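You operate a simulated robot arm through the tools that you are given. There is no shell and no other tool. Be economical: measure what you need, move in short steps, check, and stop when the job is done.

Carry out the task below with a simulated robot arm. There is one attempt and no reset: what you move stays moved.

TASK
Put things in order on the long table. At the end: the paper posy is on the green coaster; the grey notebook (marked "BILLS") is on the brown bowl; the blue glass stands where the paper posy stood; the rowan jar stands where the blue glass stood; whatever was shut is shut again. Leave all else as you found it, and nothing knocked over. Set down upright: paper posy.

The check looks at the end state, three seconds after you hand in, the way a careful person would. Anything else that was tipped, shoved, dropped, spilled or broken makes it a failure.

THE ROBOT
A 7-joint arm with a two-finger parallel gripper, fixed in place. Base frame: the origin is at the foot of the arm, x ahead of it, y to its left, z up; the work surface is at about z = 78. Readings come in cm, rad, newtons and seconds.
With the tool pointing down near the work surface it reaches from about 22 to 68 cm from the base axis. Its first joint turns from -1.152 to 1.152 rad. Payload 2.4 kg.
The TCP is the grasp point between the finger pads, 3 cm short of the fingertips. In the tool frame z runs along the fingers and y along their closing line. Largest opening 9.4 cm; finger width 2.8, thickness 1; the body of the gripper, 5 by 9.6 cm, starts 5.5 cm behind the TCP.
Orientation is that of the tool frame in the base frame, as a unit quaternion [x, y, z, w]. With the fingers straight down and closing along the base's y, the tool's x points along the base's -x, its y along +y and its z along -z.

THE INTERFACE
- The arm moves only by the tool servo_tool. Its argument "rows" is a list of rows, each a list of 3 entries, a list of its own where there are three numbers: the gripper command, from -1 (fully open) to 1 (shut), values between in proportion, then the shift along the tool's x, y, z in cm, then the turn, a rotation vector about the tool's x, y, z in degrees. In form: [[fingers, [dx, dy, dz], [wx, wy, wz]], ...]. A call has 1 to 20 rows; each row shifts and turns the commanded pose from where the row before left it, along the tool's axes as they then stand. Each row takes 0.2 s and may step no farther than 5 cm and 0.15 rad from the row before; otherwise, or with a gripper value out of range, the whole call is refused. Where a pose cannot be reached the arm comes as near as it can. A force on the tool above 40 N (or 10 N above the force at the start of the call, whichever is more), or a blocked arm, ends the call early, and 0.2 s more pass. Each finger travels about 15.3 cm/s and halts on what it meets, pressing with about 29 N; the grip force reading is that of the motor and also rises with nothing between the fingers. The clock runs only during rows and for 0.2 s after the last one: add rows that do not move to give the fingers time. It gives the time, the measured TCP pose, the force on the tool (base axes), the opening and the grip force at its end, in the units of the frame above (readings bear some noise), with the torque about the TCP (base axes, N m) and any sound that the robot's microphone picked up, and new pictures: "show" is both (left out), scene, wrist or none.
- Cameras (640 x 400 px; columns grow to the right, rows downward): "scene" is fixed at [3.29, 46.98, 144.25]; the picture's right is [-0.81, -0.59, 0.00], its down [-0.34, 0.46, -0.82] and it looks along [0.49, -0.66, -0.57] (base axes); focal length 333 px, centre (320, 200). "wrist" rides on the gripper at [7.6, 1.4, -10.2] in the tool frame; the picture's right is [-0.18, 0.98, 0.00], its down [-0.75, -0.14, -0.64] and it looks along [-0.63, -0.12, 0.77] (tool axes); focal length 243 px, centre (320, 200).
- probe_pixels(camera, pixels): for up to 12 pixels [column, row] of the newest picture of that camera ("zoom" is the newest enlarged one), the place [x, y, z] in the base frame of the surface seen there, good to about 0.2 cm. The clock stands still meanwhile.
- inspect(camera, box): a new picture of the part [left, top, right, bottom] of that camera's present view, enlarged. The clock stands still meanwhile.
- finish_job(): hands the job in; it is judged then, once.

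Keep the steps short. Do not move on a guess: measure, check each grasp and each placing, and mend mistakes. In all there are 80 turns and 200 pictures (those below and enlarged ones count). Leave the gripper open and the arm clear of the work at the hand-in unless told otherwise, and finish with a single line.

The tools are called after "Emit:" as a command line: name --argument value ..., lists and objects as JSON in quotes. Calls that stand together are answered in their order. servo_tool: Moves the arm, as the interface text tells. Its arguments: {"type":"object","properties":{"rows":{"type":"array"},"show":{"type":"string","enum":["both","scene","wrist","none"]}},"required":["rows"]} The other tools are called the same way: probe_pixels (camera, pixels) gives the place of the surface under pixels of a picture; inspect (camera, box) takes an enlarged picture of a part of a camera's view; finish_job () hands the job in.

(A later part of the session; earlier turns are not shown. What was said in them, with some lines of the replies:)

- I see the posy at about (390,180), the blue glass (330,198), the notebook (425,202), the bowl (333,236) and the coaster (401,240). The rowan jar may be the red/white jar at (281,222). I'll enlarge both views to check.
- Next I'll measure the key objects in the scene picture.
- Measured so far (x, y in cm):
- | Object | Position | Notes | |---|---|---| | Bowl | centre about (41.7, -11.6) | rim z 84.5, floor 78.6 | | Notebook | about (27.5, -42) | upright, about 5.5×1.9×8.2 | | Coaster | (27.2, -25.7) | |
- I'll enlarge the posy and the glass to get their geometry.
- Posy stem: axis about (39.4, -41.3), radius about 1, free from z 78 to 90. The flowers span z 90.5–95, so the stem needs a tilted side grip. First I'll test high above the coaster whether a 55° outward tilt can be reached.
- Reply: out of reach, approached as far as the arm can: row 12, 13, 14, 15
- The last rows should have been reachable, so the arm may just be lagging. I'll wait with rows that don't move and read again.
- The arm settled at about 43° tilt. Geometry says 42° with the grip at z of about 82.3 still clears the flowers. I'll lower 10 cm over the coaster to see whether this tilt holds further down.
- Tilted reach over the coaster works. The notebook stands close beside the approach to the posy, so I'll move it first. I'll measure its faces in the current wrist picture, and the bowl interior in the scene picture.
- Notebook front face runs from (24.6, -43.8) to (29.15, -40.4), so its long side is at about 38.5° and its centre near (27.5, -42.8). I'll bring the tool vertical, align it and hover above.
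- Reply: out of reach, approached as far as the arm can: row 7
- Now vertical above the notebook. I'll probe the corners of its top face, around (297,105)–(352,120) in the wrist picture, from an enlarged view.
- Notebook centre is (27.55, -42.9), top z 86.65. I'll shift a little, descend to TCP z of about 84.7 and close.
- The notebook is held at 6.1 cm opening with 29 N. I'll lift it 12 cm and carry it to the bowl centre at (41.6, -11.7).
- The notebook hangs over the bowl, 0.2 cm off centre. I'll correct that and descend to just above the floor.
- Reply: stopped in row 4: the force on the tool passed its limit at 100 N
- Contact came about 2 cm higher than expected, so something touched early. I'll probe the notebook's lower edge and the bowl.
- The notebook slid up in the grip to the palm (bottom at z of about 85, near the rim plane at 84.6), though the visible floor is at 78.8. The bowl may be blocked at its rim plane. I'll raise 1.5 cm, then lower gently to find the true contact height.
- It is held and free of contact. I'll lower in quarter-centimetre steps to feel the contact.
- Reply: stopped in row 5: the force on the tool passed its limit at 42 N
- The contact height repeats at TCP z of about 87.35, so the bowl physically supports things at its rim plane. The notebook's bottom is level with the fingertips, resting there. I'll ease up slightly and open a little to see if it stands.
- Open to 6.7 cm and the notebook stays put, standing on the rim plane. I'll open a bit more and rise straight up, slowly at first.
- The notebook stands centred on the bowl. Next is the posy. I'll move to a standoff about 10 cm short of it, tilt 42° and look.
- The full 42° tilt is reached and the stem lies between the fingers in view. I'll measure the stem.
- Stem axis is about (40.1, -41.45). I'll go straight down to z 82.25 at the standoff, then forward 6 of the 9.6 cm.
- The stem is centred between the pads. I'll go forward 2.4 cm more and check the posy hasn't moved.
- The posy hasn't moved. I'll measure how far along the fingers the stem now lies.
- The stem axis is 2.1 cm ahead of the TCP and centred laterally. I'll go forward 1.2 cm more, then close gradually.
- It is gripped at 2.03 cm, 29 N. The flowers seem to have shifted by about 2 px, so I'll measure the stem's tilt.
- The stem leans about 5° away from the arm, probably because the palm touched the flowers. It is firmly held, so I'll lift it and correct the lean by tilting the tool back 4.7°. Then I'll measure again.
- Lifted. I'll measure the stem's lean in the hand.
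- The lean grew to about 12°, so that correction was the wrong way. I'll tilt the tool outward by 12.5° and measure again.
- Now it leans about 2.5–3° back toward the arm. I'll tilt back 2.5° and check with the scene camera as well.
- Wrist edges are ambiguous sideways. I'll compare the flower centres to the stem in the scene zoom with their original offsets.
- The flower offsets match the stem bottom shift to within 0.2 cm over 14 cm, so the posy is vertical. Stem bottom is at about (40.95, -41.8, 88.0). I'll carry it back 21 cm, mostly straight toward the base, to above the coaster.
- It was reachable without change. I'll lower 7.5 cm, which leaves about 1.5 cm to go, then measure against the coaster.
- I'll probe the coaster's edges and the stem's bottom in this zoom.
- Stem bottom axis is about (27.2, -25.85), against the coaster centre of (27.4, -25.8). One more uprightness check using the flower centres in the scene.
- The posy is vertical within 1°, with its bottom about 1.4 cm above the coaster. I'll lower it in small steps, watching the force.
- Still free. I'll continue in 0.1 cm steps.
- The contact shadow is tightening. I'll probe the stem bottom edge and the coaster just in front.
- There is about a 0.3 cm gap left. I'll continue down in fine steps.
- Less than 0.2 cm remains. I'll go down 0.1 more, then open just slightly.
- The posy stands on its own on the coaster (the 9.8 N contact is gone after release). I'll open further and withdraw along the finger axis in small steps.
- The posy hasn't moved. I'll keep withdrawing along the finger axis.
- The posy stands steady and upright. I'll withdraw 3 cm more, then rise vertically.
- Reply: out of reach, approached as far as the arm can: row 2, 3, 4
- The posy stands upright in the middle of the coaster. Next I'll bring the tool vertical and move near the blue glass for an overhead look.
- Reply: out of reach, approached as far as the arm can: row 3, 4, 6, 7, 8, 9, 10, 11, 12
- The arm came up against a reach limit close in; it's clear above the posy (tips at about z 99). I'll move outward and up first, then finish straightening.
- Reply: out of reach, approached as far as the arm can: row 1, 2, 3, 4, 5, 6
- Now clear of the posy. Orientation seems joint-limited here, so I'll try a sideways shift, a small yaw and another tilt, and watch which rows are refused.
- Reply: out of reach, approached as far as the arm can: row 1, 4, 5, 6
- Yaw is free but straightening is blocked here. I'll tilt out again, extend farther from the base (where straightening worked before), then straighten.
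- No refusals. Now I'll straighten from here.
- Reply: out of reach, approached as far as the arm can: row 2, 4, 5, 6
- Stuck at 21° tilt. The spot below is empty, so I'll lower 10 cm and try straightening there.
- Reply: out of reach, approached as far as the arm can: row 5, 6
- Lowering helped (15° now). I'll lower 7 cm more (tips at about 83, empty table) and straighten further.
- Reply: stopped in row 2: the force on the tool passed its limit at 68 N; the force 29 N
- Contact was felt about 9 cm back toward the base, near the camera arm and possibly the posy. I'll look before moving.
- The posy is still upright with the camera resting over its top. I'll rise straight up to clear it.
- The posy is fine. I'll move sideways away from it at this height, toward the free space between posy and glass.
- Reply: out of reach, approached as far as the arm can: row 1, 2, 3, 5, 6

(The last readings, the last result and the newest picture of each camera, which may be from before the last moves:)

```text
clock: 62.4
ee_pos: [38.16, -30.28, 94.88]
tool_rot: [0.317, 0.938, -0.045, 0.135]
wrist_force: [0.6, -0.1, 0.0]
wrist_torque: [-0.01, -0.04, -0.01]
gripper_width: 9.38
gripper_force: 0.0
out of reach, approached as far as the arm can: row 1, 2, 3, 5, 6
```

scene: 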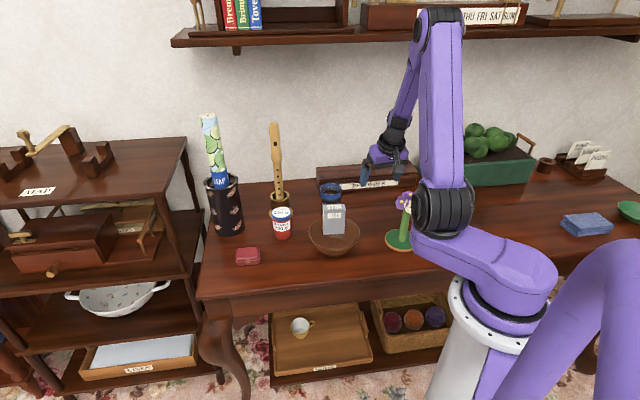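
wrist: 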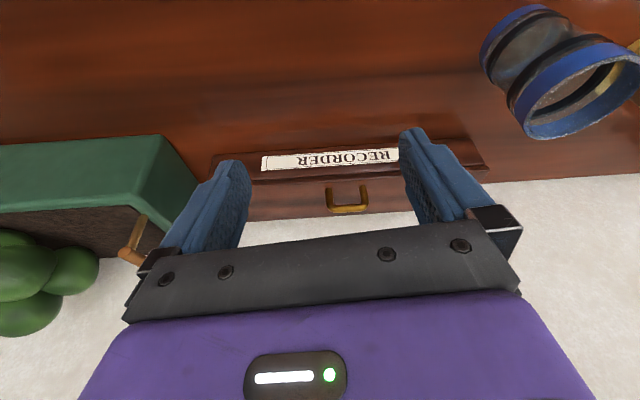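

This looks like a wrist-in-line singularity: the tool is straight along the forearm. I'll try circling around it by tilting outward, then sideways, then inward.

Emit:
servo_tool --rows '[[-1, [0, 0, -2], [0, -5, 0]], [-1, [0, 0, 0], [0, -5, 0]], [-1, [0, 0, 0], [5, 1.34, 0]], [-1, [0, 0, 0], [3.66, 3.66, 0]], [-1, [0, 0, 0], [1.34, 5, 0]], [-1, [0, 0, 0], [-1.34, 5, 0]], [-1, [0, 0, 0], [-3.66, 3.66, 0]], [-1, [0, 0, 0], [-5, 1.34, 0]], [-1, [0, 0, 0], [0, 0, 0]]]' --show "scene"

```text
clock: 64.4
ee_pos: [38.19, -30.78, 96.98]
tool_rot: [0.337, 0.937, -0.025, 0.089]
wrist_force: [0.8, -0.1, 0.5]
wrist_torque: [0.04, 0.01, -0.01]
gripper_width: 9.4
gripper_force: 0.1
out of reach, approached as far as the arm can: row 4, 5
```

scene: 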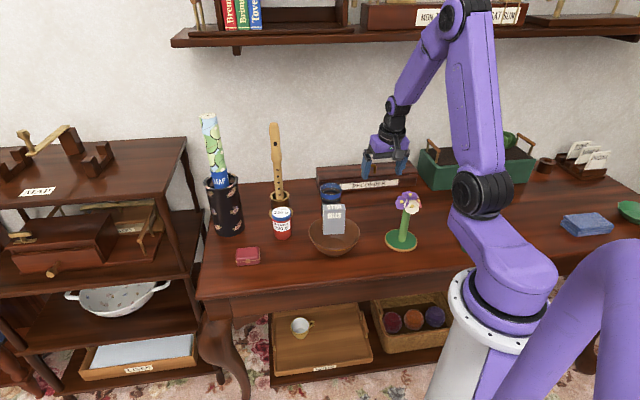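

That unblocked it: the arm is back in its normal posture. I'll straighten the last 10.6° and move toward the glass.

Emit:
servo_tool --rows '[[-1, [0, 0, 0], [0, 5.3, 0]], [-1, [0, 0, 0], [0, 5.3, 0]], [-1, [-1.4, 3.63, -1.5], [0, 0, 0]], [-1, [-1.4, 3.63, -1.5], [0, 0, 0]], [-1, [0, 0, 0], [0, 0, 0]], [-1, [0, 0, 0], [0, 0, 0]]]'

```text
clock: 65.8
ee_pos: [44.75, -27.03, 99.8]
tool_rot: [0.337, 0.941, 0.005, 0.002]
wrist_force: [-0.2, -0.5, 0.0]
wrist_torque: [0.01, -0.03, 0.01]
gripper_width: 9.39
gripper_force: 0.1
```

scene: 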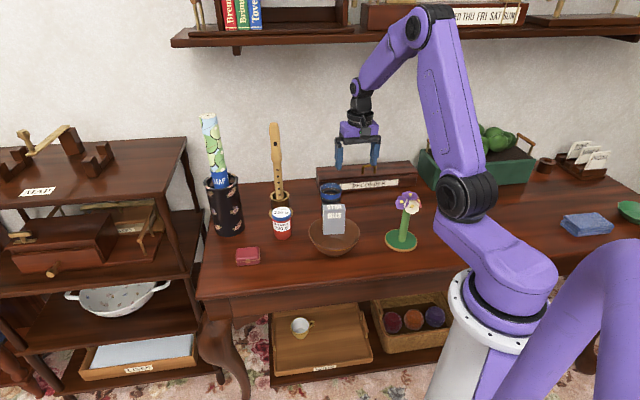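
wrist: 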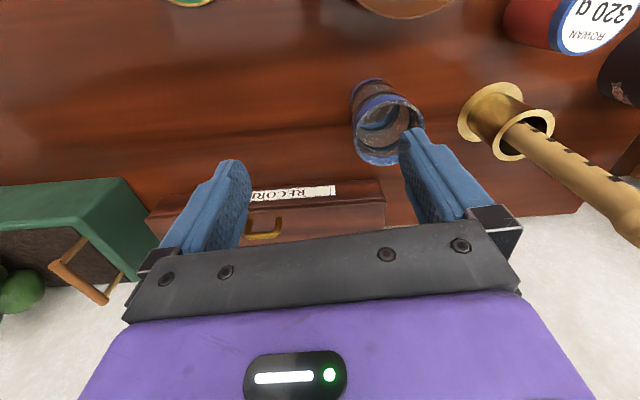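

The tool is vertical and normal again. I'll enlarge the glass in the wrist view and measure it.

Emit:
inspect --camera "wrist" --box '[330, 60, 450, 180]'

Emit:
probe_pixels --camera "wrist" --pixels '[[352, 105], [357, 145], [380, 165], [405, 160], [400, 100], [420, 120], [378, 96], [351, 92], [370, 77], [358, 125], [390, 82]]'

```text
3.33 times, centred on (390, 120) of wrist
```

zoom: 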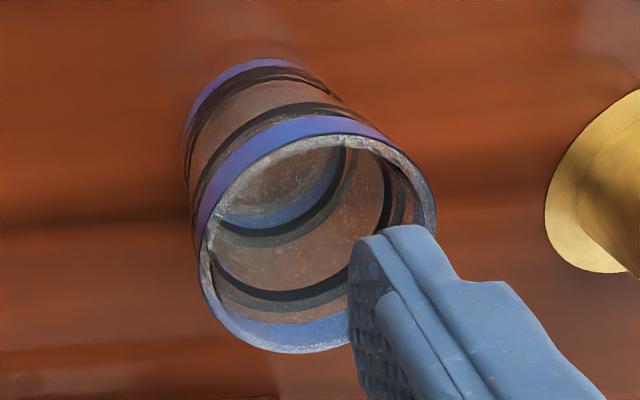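

```text
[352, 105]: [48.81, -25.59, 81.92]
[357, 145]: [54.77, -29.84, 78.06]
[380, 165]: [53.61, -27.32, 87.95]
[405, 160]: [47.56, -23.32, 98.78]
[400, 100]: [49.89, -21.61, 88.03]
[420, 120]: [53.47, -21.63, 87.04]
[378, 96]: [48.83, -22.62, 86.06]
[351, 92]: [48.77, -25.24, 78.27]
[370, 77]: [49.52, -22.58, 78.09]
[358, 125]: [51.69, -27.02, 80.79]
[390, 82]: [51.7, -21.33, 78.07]
```

Emit:
probe_pixels --camera "zoom" --pixels '[[206, 235], [225, 315], [285, 348], [335, 342], [250, 158], [320, 133], [385, 145], [425, 180], [433, 215], [205, 275], [190, 150], [300, 68]]'

```text
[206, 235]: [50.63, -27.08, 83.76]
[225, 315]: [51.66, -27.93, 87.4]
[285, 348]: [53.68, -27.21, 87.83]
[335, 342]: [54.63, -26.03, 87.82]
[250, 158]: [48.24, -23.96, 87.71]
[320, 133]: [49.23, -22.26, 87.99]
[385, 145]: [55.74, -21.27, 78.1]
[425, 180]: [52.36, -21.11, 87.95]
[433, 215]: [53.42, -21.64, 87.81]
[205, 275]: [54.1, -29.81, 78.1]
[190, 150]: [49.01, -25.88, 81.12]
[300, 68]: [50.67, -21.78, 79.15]
```

The glass rim is a circle centred at (51.65, -24.4), radius 3.4, top z 87.9. I'll move over it and look before descending.

Emit:
servo_tool --rows '[[-1, [-1.83, 3.2, 0], [0.6, 0, 0]], [-1, [-1.82, 3.2, 0], [0, 0, 0]], [-1, [0, 0, 4], [0, 0, 0]], [-1, [0, 0, 0], [0, 0, 0]], [-1, [0, 0, 0], [0, 0, 0]]]'

Emit:
inspect --camera "wrist" --box '[230, 60, 430, 240]'

```text
clock: 67.0
ee_pos: [51.47, -24.52, 95.88]
tool_rot: [0.338, 0.941, 0.001, 0.001]
wrist_force: [0.4, -0.2, -0.3]
wrist_torque: [-0.03, 0.0, 0.04]
gripper_width: 9.41
gripper_force: 0.0
```

scene: 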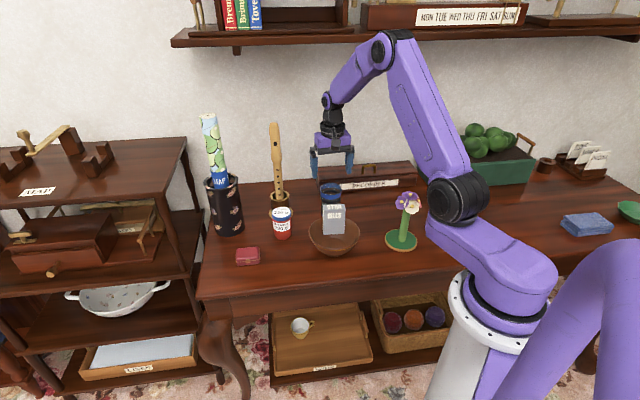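
wrist: 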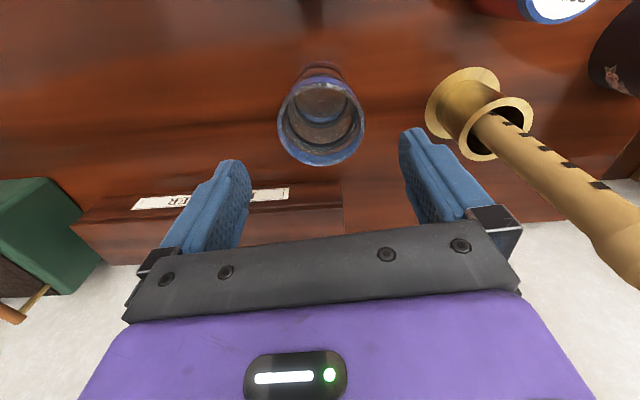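

```text
2.22 times, centred on (330, 150) of wrist
```

zoom: 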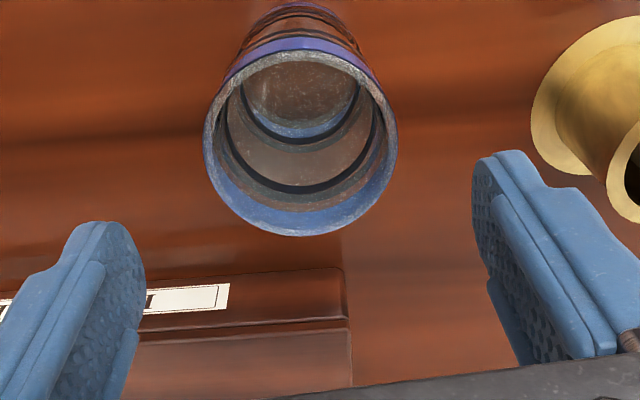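

Emit:
probe_pixels --camera "zoom" --pixels '[[205, 150], [396, 140], [300, 233], [300, 50], [240, 72], [365, 72], [535, 110], [540, 150], [600, 30]]'

```text
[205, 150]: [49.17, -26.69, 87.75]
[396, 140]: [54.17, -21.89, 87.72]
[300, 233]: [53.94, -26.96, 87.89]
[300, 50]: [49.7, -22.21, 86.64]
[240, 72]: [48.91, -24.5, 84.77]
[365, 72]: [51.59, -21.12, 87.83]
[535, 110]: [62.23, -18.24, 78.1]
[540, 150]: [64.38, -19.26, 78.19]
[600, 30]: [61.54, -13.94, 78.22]
```

The centre is (51.65, -24.35). I'll shift 0.25 sideways, descend to TCP z 84 and close.

Emit:
servo_tool --rows '[[-1, [0, 0.25, 3], [0, 0, 0]], [-1, [0, 0, 3], [0, 0, 0]], [-1, [0, 0, 3], [0, 0, 0]], [-1, [0, 0, 2.9], [0, 0, 0]], [-1, [0, 0, 0], [0, 0, 0]], [-0.6, [0, 0, 0], [0, 0, 0]], [-0.5, [0, 0, 0], [0, 0, 0]], [-0.4, [0, 0, 0], [0, 0, 0]], [0, [0, 0, 0], [0, 0, 0]], [0, [0, 0, 0], [0, 0, 0]]]'

```text
clock: 69.2
ee_pos: [52.08, -24.24, 84.1]
tool_rot: [0.338, 0.941, 0.001, 0.001]
wrist_force: [-0.5, -0.4, -0.4]
wrist_torque: [-0.02, 0.0, -0.05]
gripper_width: 6.54
gripper_force: 28.9
```

scene: 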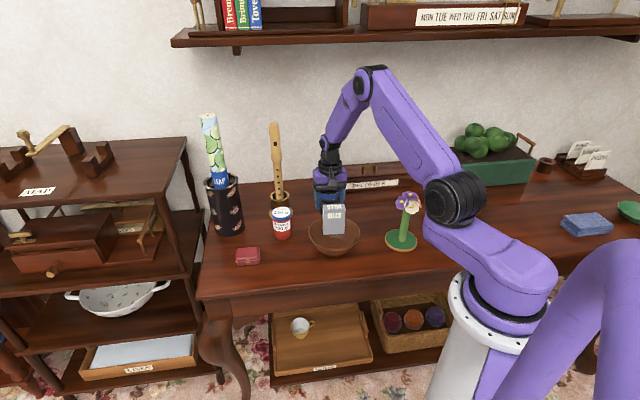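
wrist: 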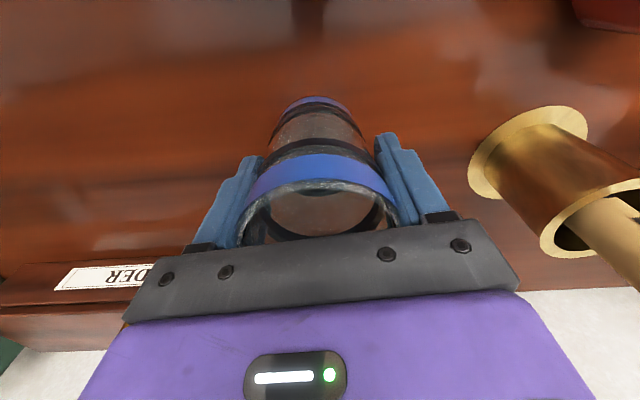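

The glass is held at 6.54 cm opening. I'll lift 13 cm and carry it to the posy's old place at (40.2, -41.45).

Emit:
servo_tool --rows '[[0, [0, 0, -1], [0, 0, 0]], [0, [0, 0, -3], [0, 0, 0]], [0, [0, 0, -3], [0, 0, 0]], [0, [0, 0, -3], [0, 0, 0]], [0, [0, 0, -3], [0, 0, 0]], [0, [-0.34, -3.41, 0], [0, 0, 0]], [0, [-0.34, -3.41, 0], [0, 0, 0]], [0, [-0.34, -3.41, 0], [0, 0, 0]], [0, [-0.34, -3.41, 0], [0, 0, 0]], [0, [-0.34, -3.41, 0], [0, 0, 0]], [0, [-0.34, -3.42, 0], [0, 0, 0]], [0, [0, 0, 0], [0, 0, 0]], [0, [0, 0, 0], [0, 0, 0]]]'

```text
clock: 72.0
ee_pos: [40.53, -41.08, 97.22]
tool_rot: [0.337, 0.942, 0.001, 0.001]
wrist_force: [-0.2, 0.1, -1.5]
wrist_torque: [-0.01, 0.01, 0.01]
gripper_width: 6.54
gripper_force: 28.9
```

scene: 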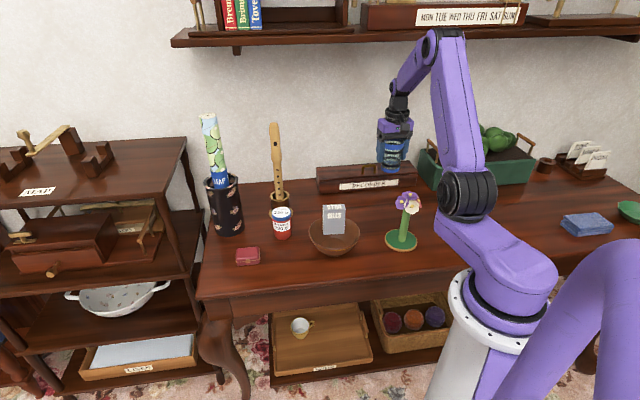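
wrist: 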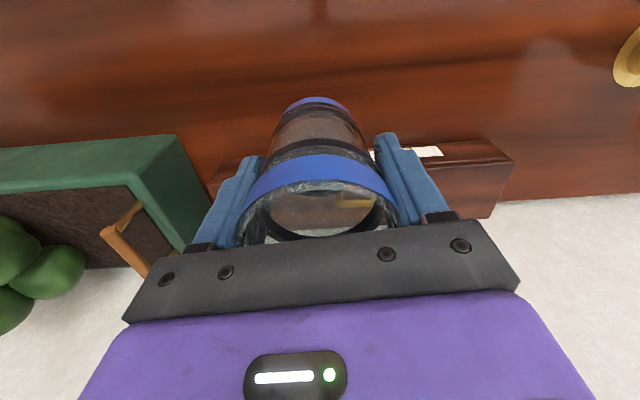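

At the target above, reading (40.5, -41.1). I'll lower 11 cm, then check the pose.

Emit:
servo_tool --rows '[[0, [0, 0, 3.5], [0, 0, 0]], [0, [0, 0, 3.5], [0, 0, 0]], [0, [0, 0, 3], [0, 0, 0]], [0, [0, 0, 1.5], [0, 0, 0]], [0, [0, 0, 0], [0, 0, 0]], [0, [0, 0, 0], [0, 0, 0]]]'

Emit:
inspect --camera "scene" --box '[340, 130, 460, 220]'

```text
clock: 73.4
ee_pos: [40.71, -41.26, 85.81]
tool_rot: [0.338, 0.941, 0.0, 0.001]
wrist_force: [0.2, 0.0, -0.8]
wrist_torque: [0.02, -0.04, -0.04]
gripper_width: 6.54
gripper_force: 29.2
```

scene: 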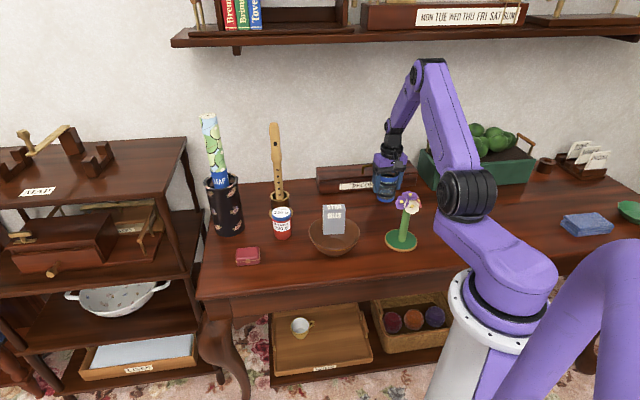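
wrist: 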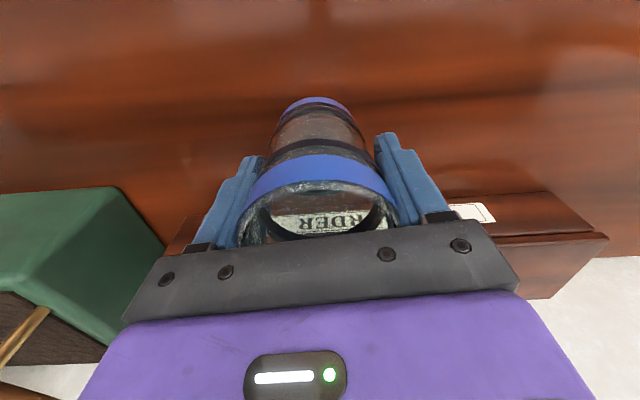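

```text
4.44 times, centred on (400, 175) of scene
```

zoom: 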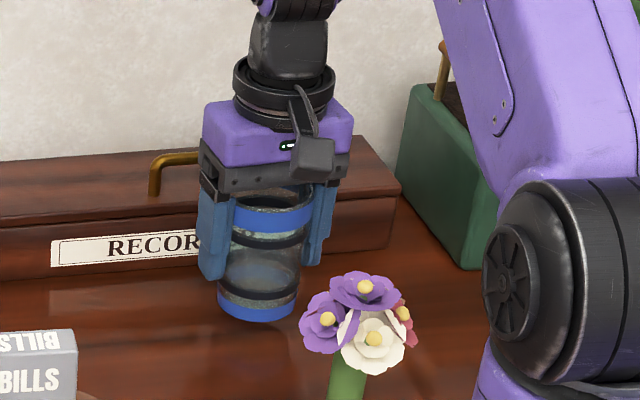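

I'll measure the glass's bottom edge to fix its position.

Emit:
probe_pixels --camera "zoom" --pixels '[[258, 316], [220, 298], [297, 298], [258, 305], [240, 312], [278, 312]]'

Emit:
probe_pixels --camera "wrist" --pixels '[[318, 155], [280, 165], [355, 162], [318, 100], [285, 108], [350, 108]]'

```text
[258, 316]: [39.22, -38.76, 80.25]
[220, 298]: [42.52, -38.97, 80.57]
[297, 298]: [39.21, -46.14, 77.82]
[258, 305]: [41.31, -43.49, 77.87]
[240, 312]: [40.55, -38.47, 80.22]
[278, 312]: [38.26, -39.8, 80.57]
```

```text
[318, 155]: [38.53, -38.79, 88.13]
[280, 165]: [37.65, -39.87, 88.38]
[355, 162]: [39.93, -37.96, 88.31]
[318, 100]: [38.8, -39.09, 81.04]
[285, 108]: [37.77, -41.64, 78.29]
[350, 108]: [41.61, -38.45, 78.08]
```

Glass centre is about (40.55, -41.4), and the best estimate of the posy's old axis is (40.1, -41.55). I'll correct by about 0.45 and lower to near contact.

Emit:
servo_tool --rows '[[0, [0.28, -0.33, 0], [0, 0, 0]], [0, [0, 0, 0.7], [0, 0, 0]], [0, [0, 0, 0.6], [0, 0, 0]], [0, [0, 0, 0], [0, 0, 0]], [0, [0, 0, 0], [0, 0, 0]]]' --show "none"

Emit:
servo_tool --rows '[[0, [0, 0, 0.1], [0, 0, 0]], [0, [0, 0, 0.1], [0, 0, 0]], [0, [0, 0, 0.1], [0, 0, 0]], [0, [0, 0, 0], [0, 0, 0]], [0, [0, 0, 0], [0, 0, 0]]]' --show "none"

```text
clock: 74.6
ee_pos: [40.12, -41.3, 84.44]
tool_rot: [0.338, 0.941, 0.0, 0.002]
wrist_force: [-0.2, -0.9, -2.2]
wrist_torque: [-0.01, 0.0, -0.02]
gripper_width: 6.54
gripper_force: 29.1
```

```text
clock: 75.8
ee_pos: [40.16, -41.43, 84.12]
tool_rot: [0.338, 0.941, 0.0, 0.001]
wrist_force: [0.0, -0.9, -1.5]
wrist_torque: [-0.05, -0.01, 0.0]
gripper_width: 6.52
gripper_force: 29.4
```

The TCP is at (40.16, -41.43, 84.12), the same height as when grasped. I'll go down in 0.05 steps until a light contact.

Emit:
servo_tool --rows '[[0, [0, 0, 0.05], [0, 0, 0]], [0, [0, 0, 0.05], [0, 0, 0]], [0, [0, 0, 0], [0, 0, 0]]]' --show "scene"

Emit:
inspect --camera "scene" --box '[360, 160, 420, 215]'

```text
clock: 76.6
ee_pos: [40.25, -41.37, 84.03]
tool_rot: [0.338, 0.941, 0.001, 0.0]
wrist_force: [-2.1, 2.5, 8.2]
wrist_torque: [0.2, -0.05, 0.1]
gripper_width: 6.53
gripper_force: 29.3
```

scene: 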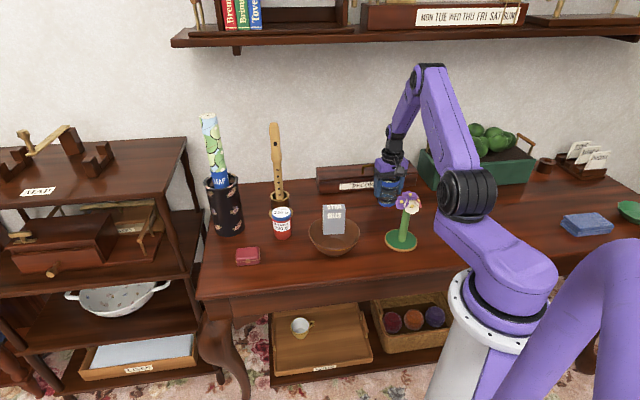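

```text
7.27 times, centred on (390, 188) of scene
```

zoom: 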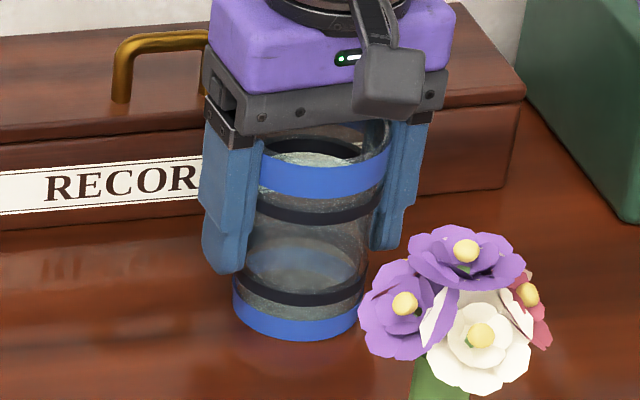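

Light contact (8 N): the glass is down. I'll open gently, then rise straight up.

Emit:
servo_tool --rows '[[-0.43, [0, 0, 0], [0, 0, 0]], [-0.5, [0, 0, 0], [0, 0, 0]], [-0.7, [0, 0, 0], [0, 0, 0]], [-1, [0, 0, 0], [0, 0, 0]], [-1, [0, 0, -1], [0, 0, 0]], [-1, [0, 0, -2], [0, 0, 0]], [-1, [0, 0, -4], [0, 0, 0]], [-1, [0, 0, -4], [0, 0, 0]], [-1, [0, 0, -4], [0, 0, 0]], [-1, [0, 0, 0], [0, 0, 0]]]'

Emit:
inspect --camera "scene" --box '[350, 140, 450, 260]'

```text
clock: 78.8
ee_pos: [40.08, -41.34, 98.76]
tool_rot: [0.338, 0.941, 0.001, 0.0]
wrist_force: [-0.4, 0.1, -0.6]
wrist_torque: [-0.01, 0.01, 0.01]
gripper_width: 9.41
gripper_force: 0.1
```

scene: 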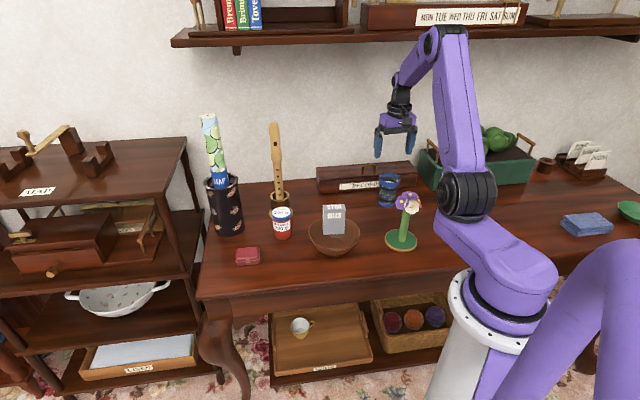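
wrist: 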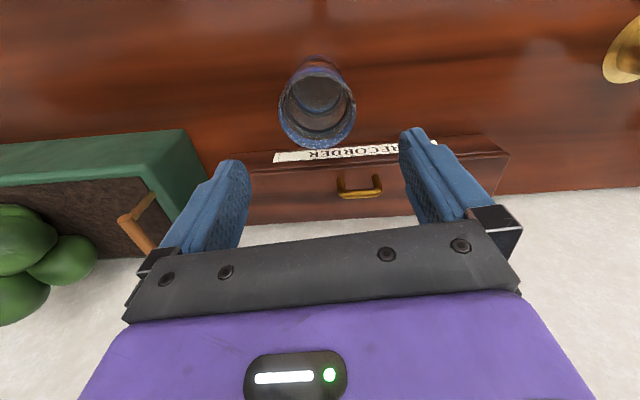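

```text
3.33 times, centred on (400, 200) of scene
```

zoom: 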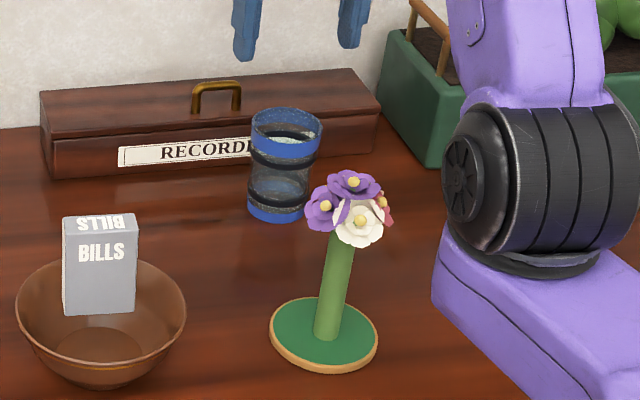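

The glass stands upright on the posy's old spot. Next is the rowan jar. I'll rise and move over toward (50, -12) for an overhead look.

Emit:
servo_tool --rows '[[-1, [0, 0, -4], [0, 0, 0]], [-1, [0, 0, -2], [0, 0, 0]], [-1, [1.58, 4.14, 0], [0, 0, 0]], [-1, [1.58, 4.14, 0], [0, 0, 0]], [-1, [1.58, 4.14, 0], [0, 0, 0]], [-1, [1.58, 4.14, 0], [0, 0, 0]], [-1, [1.58, 4.14, 0], [0, 0, 0]], [-1, [1.58, 4.14, 0], [0, 0, 0]], [-1, [1.58, 4.14, 0], [0, 0, 0]], [-1, [0, 0, 0], [0, 0, 0]], [-1, [0, 0, 0], [0, 0, 0]]]'

Emit:
inspect --camera "wrist" --box '[240, 40, 480, 200]'

```text
clock: 81.2
ee_pos: [49.91, -11.99, 105.05]
tool_rot: [0.337, 0.941, 0.0, 0.001]
wrist_force: [-0.7, 0.4, -0.5]
wrist_torque: [-0.05, -0.02, -0.01]
gripper_width: 9.37
gripper_force: 0.0
```

scene: 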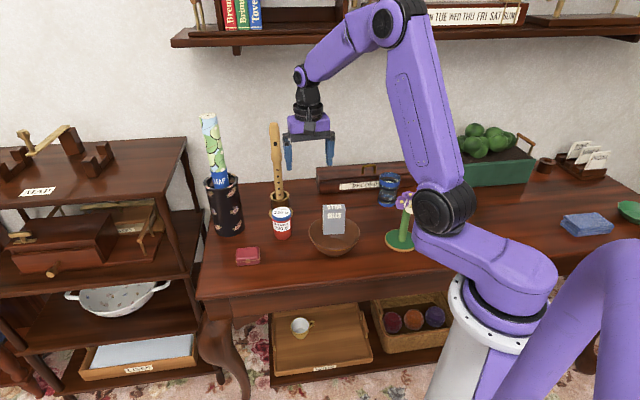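
wrist: 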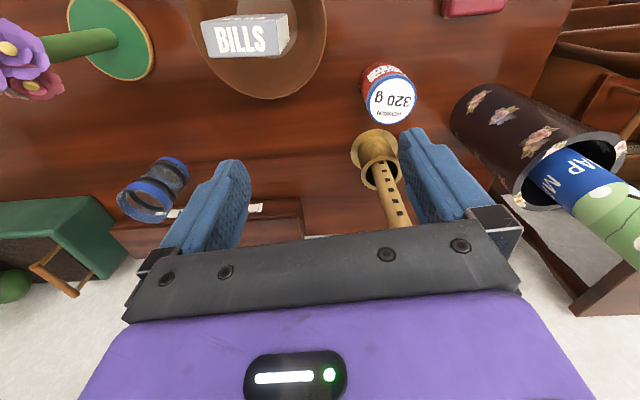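

```text
2.50 times, centred on (360, 120) of wrist
```

zoom: 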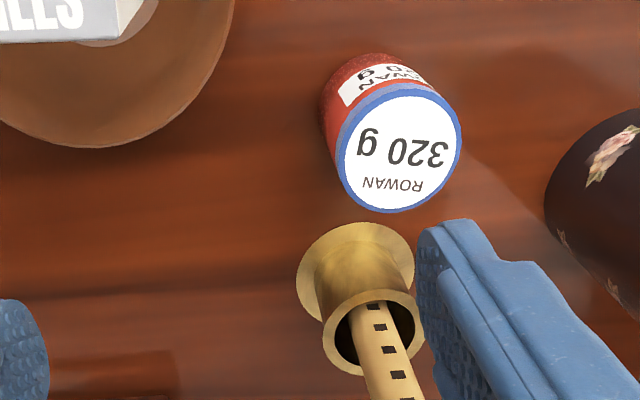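

Emit:
probe_pixels --camera "zoom" --pixels '[[337, 150], [461, 130], [400, 84], [395, 212], [345, 185], [440, 190], [320, 105], [362, 55], [297, 285], [345, 225], [405, 250], [390, 390]]'

Emit:
probe_pixels --camera "scene" --pixels '[[273, 125], [276, 150], [278, 175], [280, 192], [268, 205], [290, 198], [236, 190], [229, 180], [222, 186]]'

```text
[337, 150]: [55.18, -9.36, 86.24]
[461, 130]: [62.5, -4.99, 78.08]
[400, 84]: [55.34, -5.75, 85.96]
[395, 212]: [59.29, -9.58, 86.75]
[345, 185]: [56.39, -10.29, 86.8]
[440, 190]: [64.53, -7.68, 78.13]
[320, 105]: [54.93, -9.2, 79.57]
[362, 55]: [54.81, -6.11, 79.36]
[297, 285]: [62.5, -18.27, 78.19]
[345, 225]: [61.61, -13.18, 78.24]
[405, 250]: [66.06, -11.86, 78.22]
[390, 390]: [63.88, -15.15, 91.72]
```

```text
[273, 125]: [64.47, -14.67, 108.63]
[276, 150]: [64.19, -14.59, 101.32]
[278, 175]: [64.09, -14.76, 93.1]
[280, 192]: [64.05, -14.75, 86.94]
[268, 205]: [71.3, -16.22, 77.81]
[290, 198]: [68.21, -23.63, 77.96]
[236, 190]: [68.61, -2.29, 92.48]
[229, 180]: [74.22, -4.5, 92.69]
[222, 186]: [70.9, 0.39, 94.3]
```

The jar top is centred at (57.35, -7.65), r 2.8, z 86.7. The flute stands at (64.3, -15), about 10 cm away, and the vase is farther. I'll move over the jar and down to z 95.

Emit:
servo_tool --rows '[[-1, [-1.0, 2.7, 0], [0, 0, 0]], [-1, [-1.0, 2.7, 0], [0, 0, 0]], [-1, [-1.0, 2.7, 0], [0, 0, 0]], [-1, [0, 0, 5], [0, 0, 0]], [-1, [0, 0, 5], [0, 0, 0]], [-1, [0, 0, 0], [0, 0, 0]], [-1, [0, 0, 0], [0, 0, 0]]]'

Emit:
inspect --camera "wrist" --box '[200, 60, 440, 240]'

```text
clock: 82.8
ee_pos: [57.19, -7.59, 95.42]
tool_rot: [0.339, 0.941, 0.001, 0.001]
wrist_force: [-1.0, -0.8, 0.0]
wrist_torque: [0.02, -0.03, 0.03]
gripper_width: 9.4
gripper_force: 0.0
```

scene: 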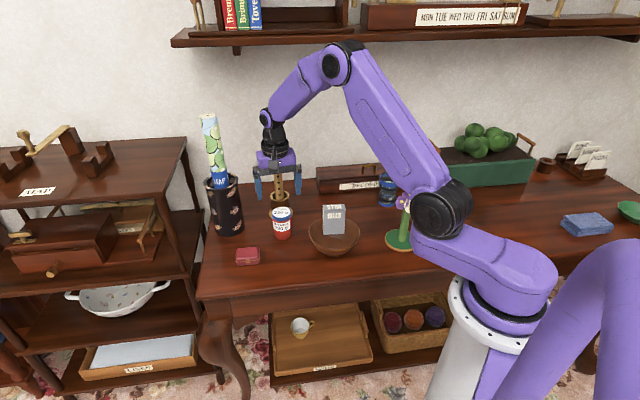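
wrist: 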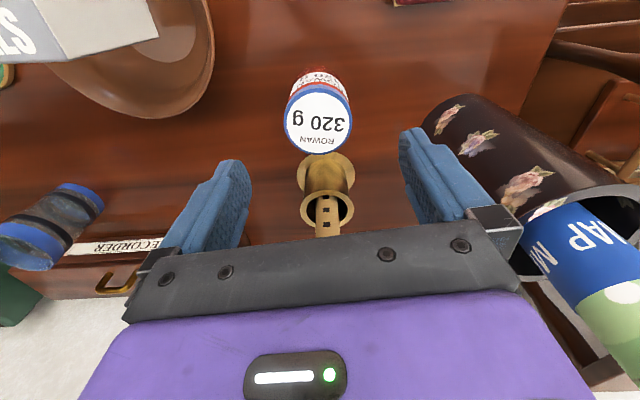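

```text
2.22 times, centred on (320, 150) of wrist
```

zoom: 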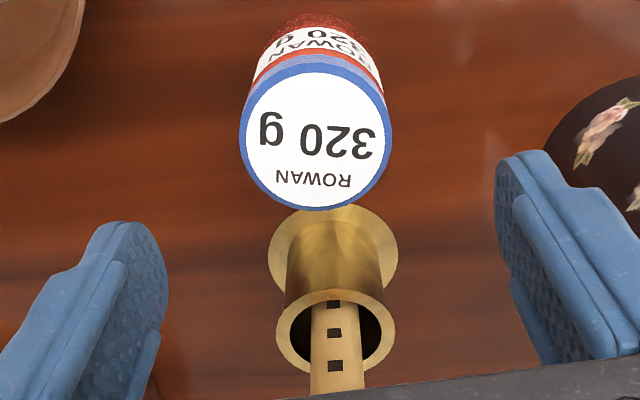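

Emit:
probe_pixels --camera "zoom" --pixels '[[242, 140], [388, 138], [315, 68], [318, 207], [315, 140], [262, 90], [370, 90], [555, 130]]'

```text
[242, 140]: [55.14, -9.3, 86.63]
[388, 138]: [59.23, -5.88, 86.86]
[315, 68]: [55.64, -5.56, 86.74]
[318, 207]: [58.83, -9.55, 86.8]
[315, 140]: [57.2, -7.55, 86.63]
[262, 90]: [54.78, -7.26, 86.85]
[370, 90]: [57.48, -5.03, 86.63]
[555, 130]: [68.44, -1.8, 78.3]
```

The TCP is centred over the jar (57.2, -7.6). I'll descend to z 83.2 and close.

Emit:
servo_tool --rows '[[-1, [0, 0, 4], [0, 0, 0]], [-1, [0, 0, 4], [0, 0, 0]], [-1, [0, 0, 2.2], [0, 0, 0]], [-1, [0, 0, 2], [0, 0, 0]], [-1, [0, 0, 0], [0, 0, 0]], [-0.5, [0, 0, 0], [0, 0, 0]], [-0.3, [0, 0, 0], [0, 0, 0]], [-0.2, [0, 0, 0], [0, 0, 0]], [0.3, [0, 0, 0], [0, 0, 0]], [0.3, [0, 0, 0], [0, 0, 0]]]'

```text
clock: 85.0
ee_pos: [57.47, -7.73, 82.97]
tool_rot: [0.337, 0.941, 0.001, 0.0]
wrist_force: [-1.1, 0.2, 0.7]
wrist_torque: [-0.02, 0.02, 0.02]
gripper_width: 5.54
gripper_force: 28.7
```

scene: 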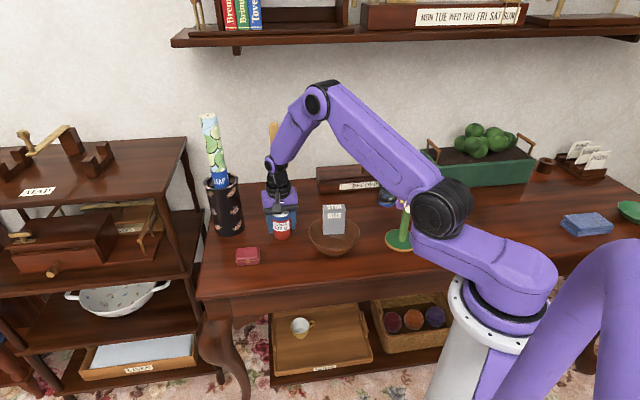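
wrist: 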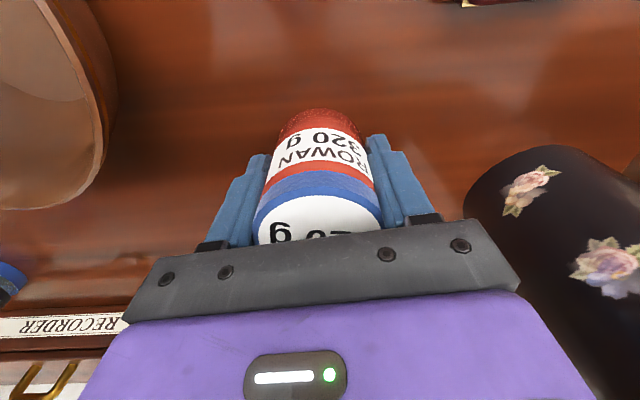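

The jar is held at 5.54 cm. I'll lift 8 cm and carry it to the glass's old place at (51.65, -24.35), clear of the flute and bowl.

Emit:
servo_tool --rows '[[0.3, [0, 0, -1], [0, 0, 0]], [0.3, [0, 0, -3], [0, 0, 0]], [0.3, [0, 0, -4], [0, 0, 0]], [0.3, [0, 0, 0], [0, 0, 0]], [0.3, [-1.05, -2.75, 0], [0, 0, 0]], [0.3, [-1.05, -2.75, 0], [0, 0, 0]], [0.3, [-1.05, -2.75, 0], [0, 0, 0]], [0.3, [-1.05, -2.75, 0], [0, 0, 0]], [0.3, [-1.05, -2.75, 0], [0, 0, 0]], [0.3, [-1.05, -2.75, 0], [0, 0, 0]], [0.3, [0, 0, 0], [0, 0, 0]], [0.3, [0, 0, 0], [0, 0, 0]]]'

Emit:
inspect --camera "scene" --box '[270, 130, 410, 260]'

```text
clock: 87.6
ee_pos: [51.85, -24.55, 90.85]
tool_rot: [0.337, 0.942, 0.001, 0.0]
wrist_force: [-0.3, 0.1, -3.8]
wrist_torque: [-0.02, -0.01, 0.03]
gripper_width: 5.54
gripper_force: 28.6
```

scene: 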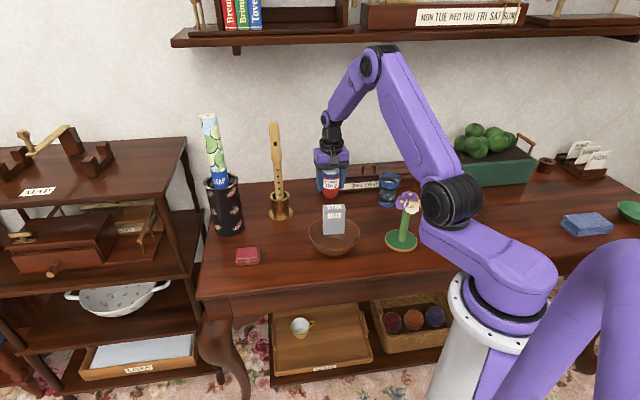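
wrist: 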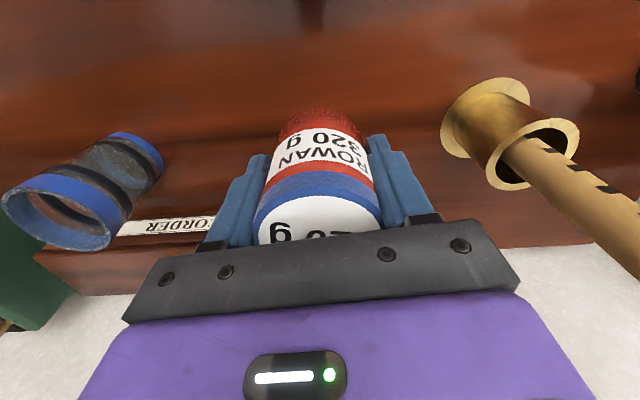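

```text
3.08 times, centred on (340, 195) of scene
```

zoom: 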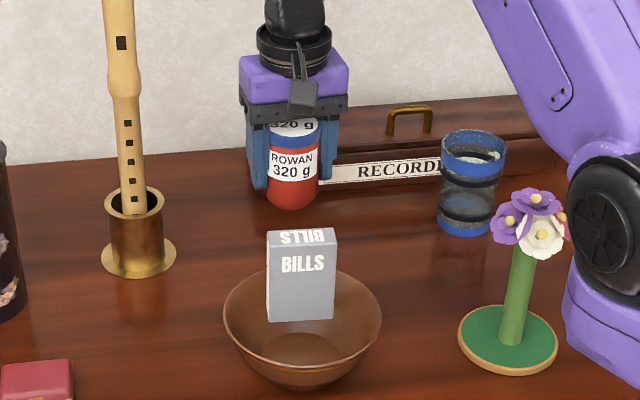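

It's over the target within 0.2 cm. I'll lower 7.5 cm, then finish in small steps.

Emit:
servo_tool --rows '[[0.3, [0.0, 0, 3], [0, 0, 0]], [0.3, [0, 0, 3], [0, 0, 0]], [0.3, [0, 0, 1.4], [0, 0, 0]], [0.3, [0, 0, 0.3], [0, 0, 0]], [0.3, [0, 0, 0], [0, 0, 0]], [0.3, [0, 0, 0], [0, 0, 0]]]' --show "none"

Emit:
servo_tool --rows '[[0.3, [0, 0, 0.07], [0, 0, 0]], [0.3, [0, 0, 0.07], [0, 0, 0]], [0.3, [0, 0, 0.06], [0, 0, 0]], [0.3, [0, 0, 0], [0, 0, 0]]]' --show "none"

```text
clock: 89.0
ee_pos: [51.88, -24.34, 83.12]
tool_rot: [0.338, 0.941, 0.001, 0.001]
wrist_force: [-0.3, 0.6, -3.3]
wrist_torque: [-0.02, 0.02, -0.02]
gripper_width: 5.5
gripper_force: 29.4
```

```text
clock: 90.0
ee_pos: [51.91, -24.35, 83.0]
tool_rot: [0.336, 0.942, 0.0, 0.002]
wrist_force: [-0.5, 2.6, 10.2]
wrist_torque: [0.11, 0.27, -0.01]
gripper_width: 5.53
gripper_force: 28.8
```

Contact (about 13 N above the hanging reading): the jar is down. I'll open gently and rise.

Emit:
servo_tool --rows '[[-0.22, [0, 0, 0], [0, 0, 0]], [-0.3, [0, 0, 0], [0, 0, 0]], [-0.6, [0, 0, 0], [0, 0, 0]], [-1, [0, 0, 0], [0, 0, 0]], [-1, [0, 0, -1], [0, 0, 0]], [-1, [0, 0, -3], [0, 0, 0]], [-1, [0, 0, -4], [0, 0, 0]], [-1, [0, 0, -4], [0, 0, 0]], [-1, [0, 0, -4], [0, 0, 0]], [-1, [0, 0, -4], [0, 0, 0]], [-1, [0, 0, 0], [0, 0, 0]]]'

Emit:
inspect --camera "scene" --box '[220, 120, 440, 270]'

Emit:
inspect --camera "wrist" --box '[0, 0, 480, 260]'

```text
clock: 92.4
ee_pos: [51.59, -24.48, 102.88]
tool_rot: [0.337, 0.941, 0.001, 0.0]
wrist_force: [0.0, 0.3, -0.1]
wrist_torque: [0.0, 0.0, -0.02]
gripper_width: 9.4
gripper_force: 0.0
```

scene: 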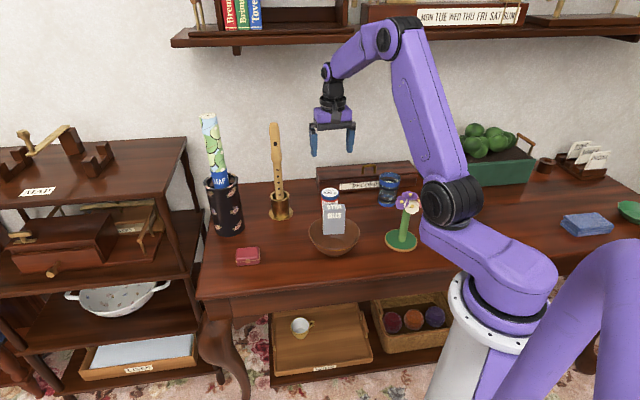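
wrist: 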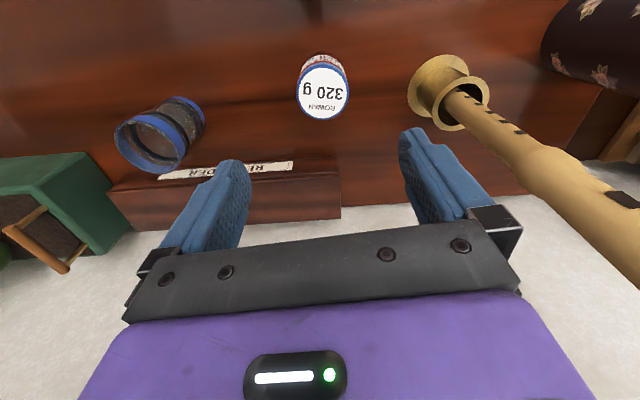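

```text
2.67 times, centred on (330, 195) of scene
```

zoom: 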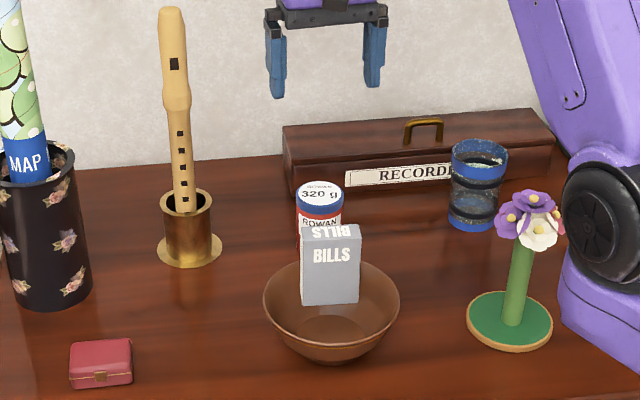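

```text
1.33 times, centred on (240, 130) of wrist
5 turns are left
```

zoom: 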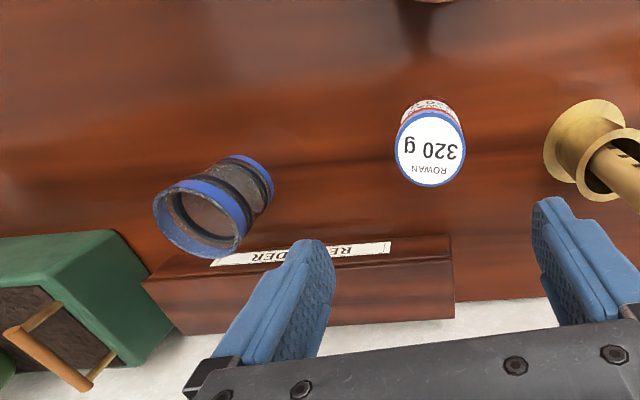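

All placements are done: the posy is upright on the coaster, the notebook is on the bowl, the glass and jar are standing, nothing is tipped, and the open gripper is clear at z 103. Handing in.

Emit:
finish_job

```text
The job is handed in.
```

The job is handed in: the posy is upright on the green coaster, the notebook stands on the bowl at rim height, the blue glass is on the posy's old spot and the rowan jar on the glass's; I opened nothing, and the gripper briefly bumped the posy once, but it stayed upright.
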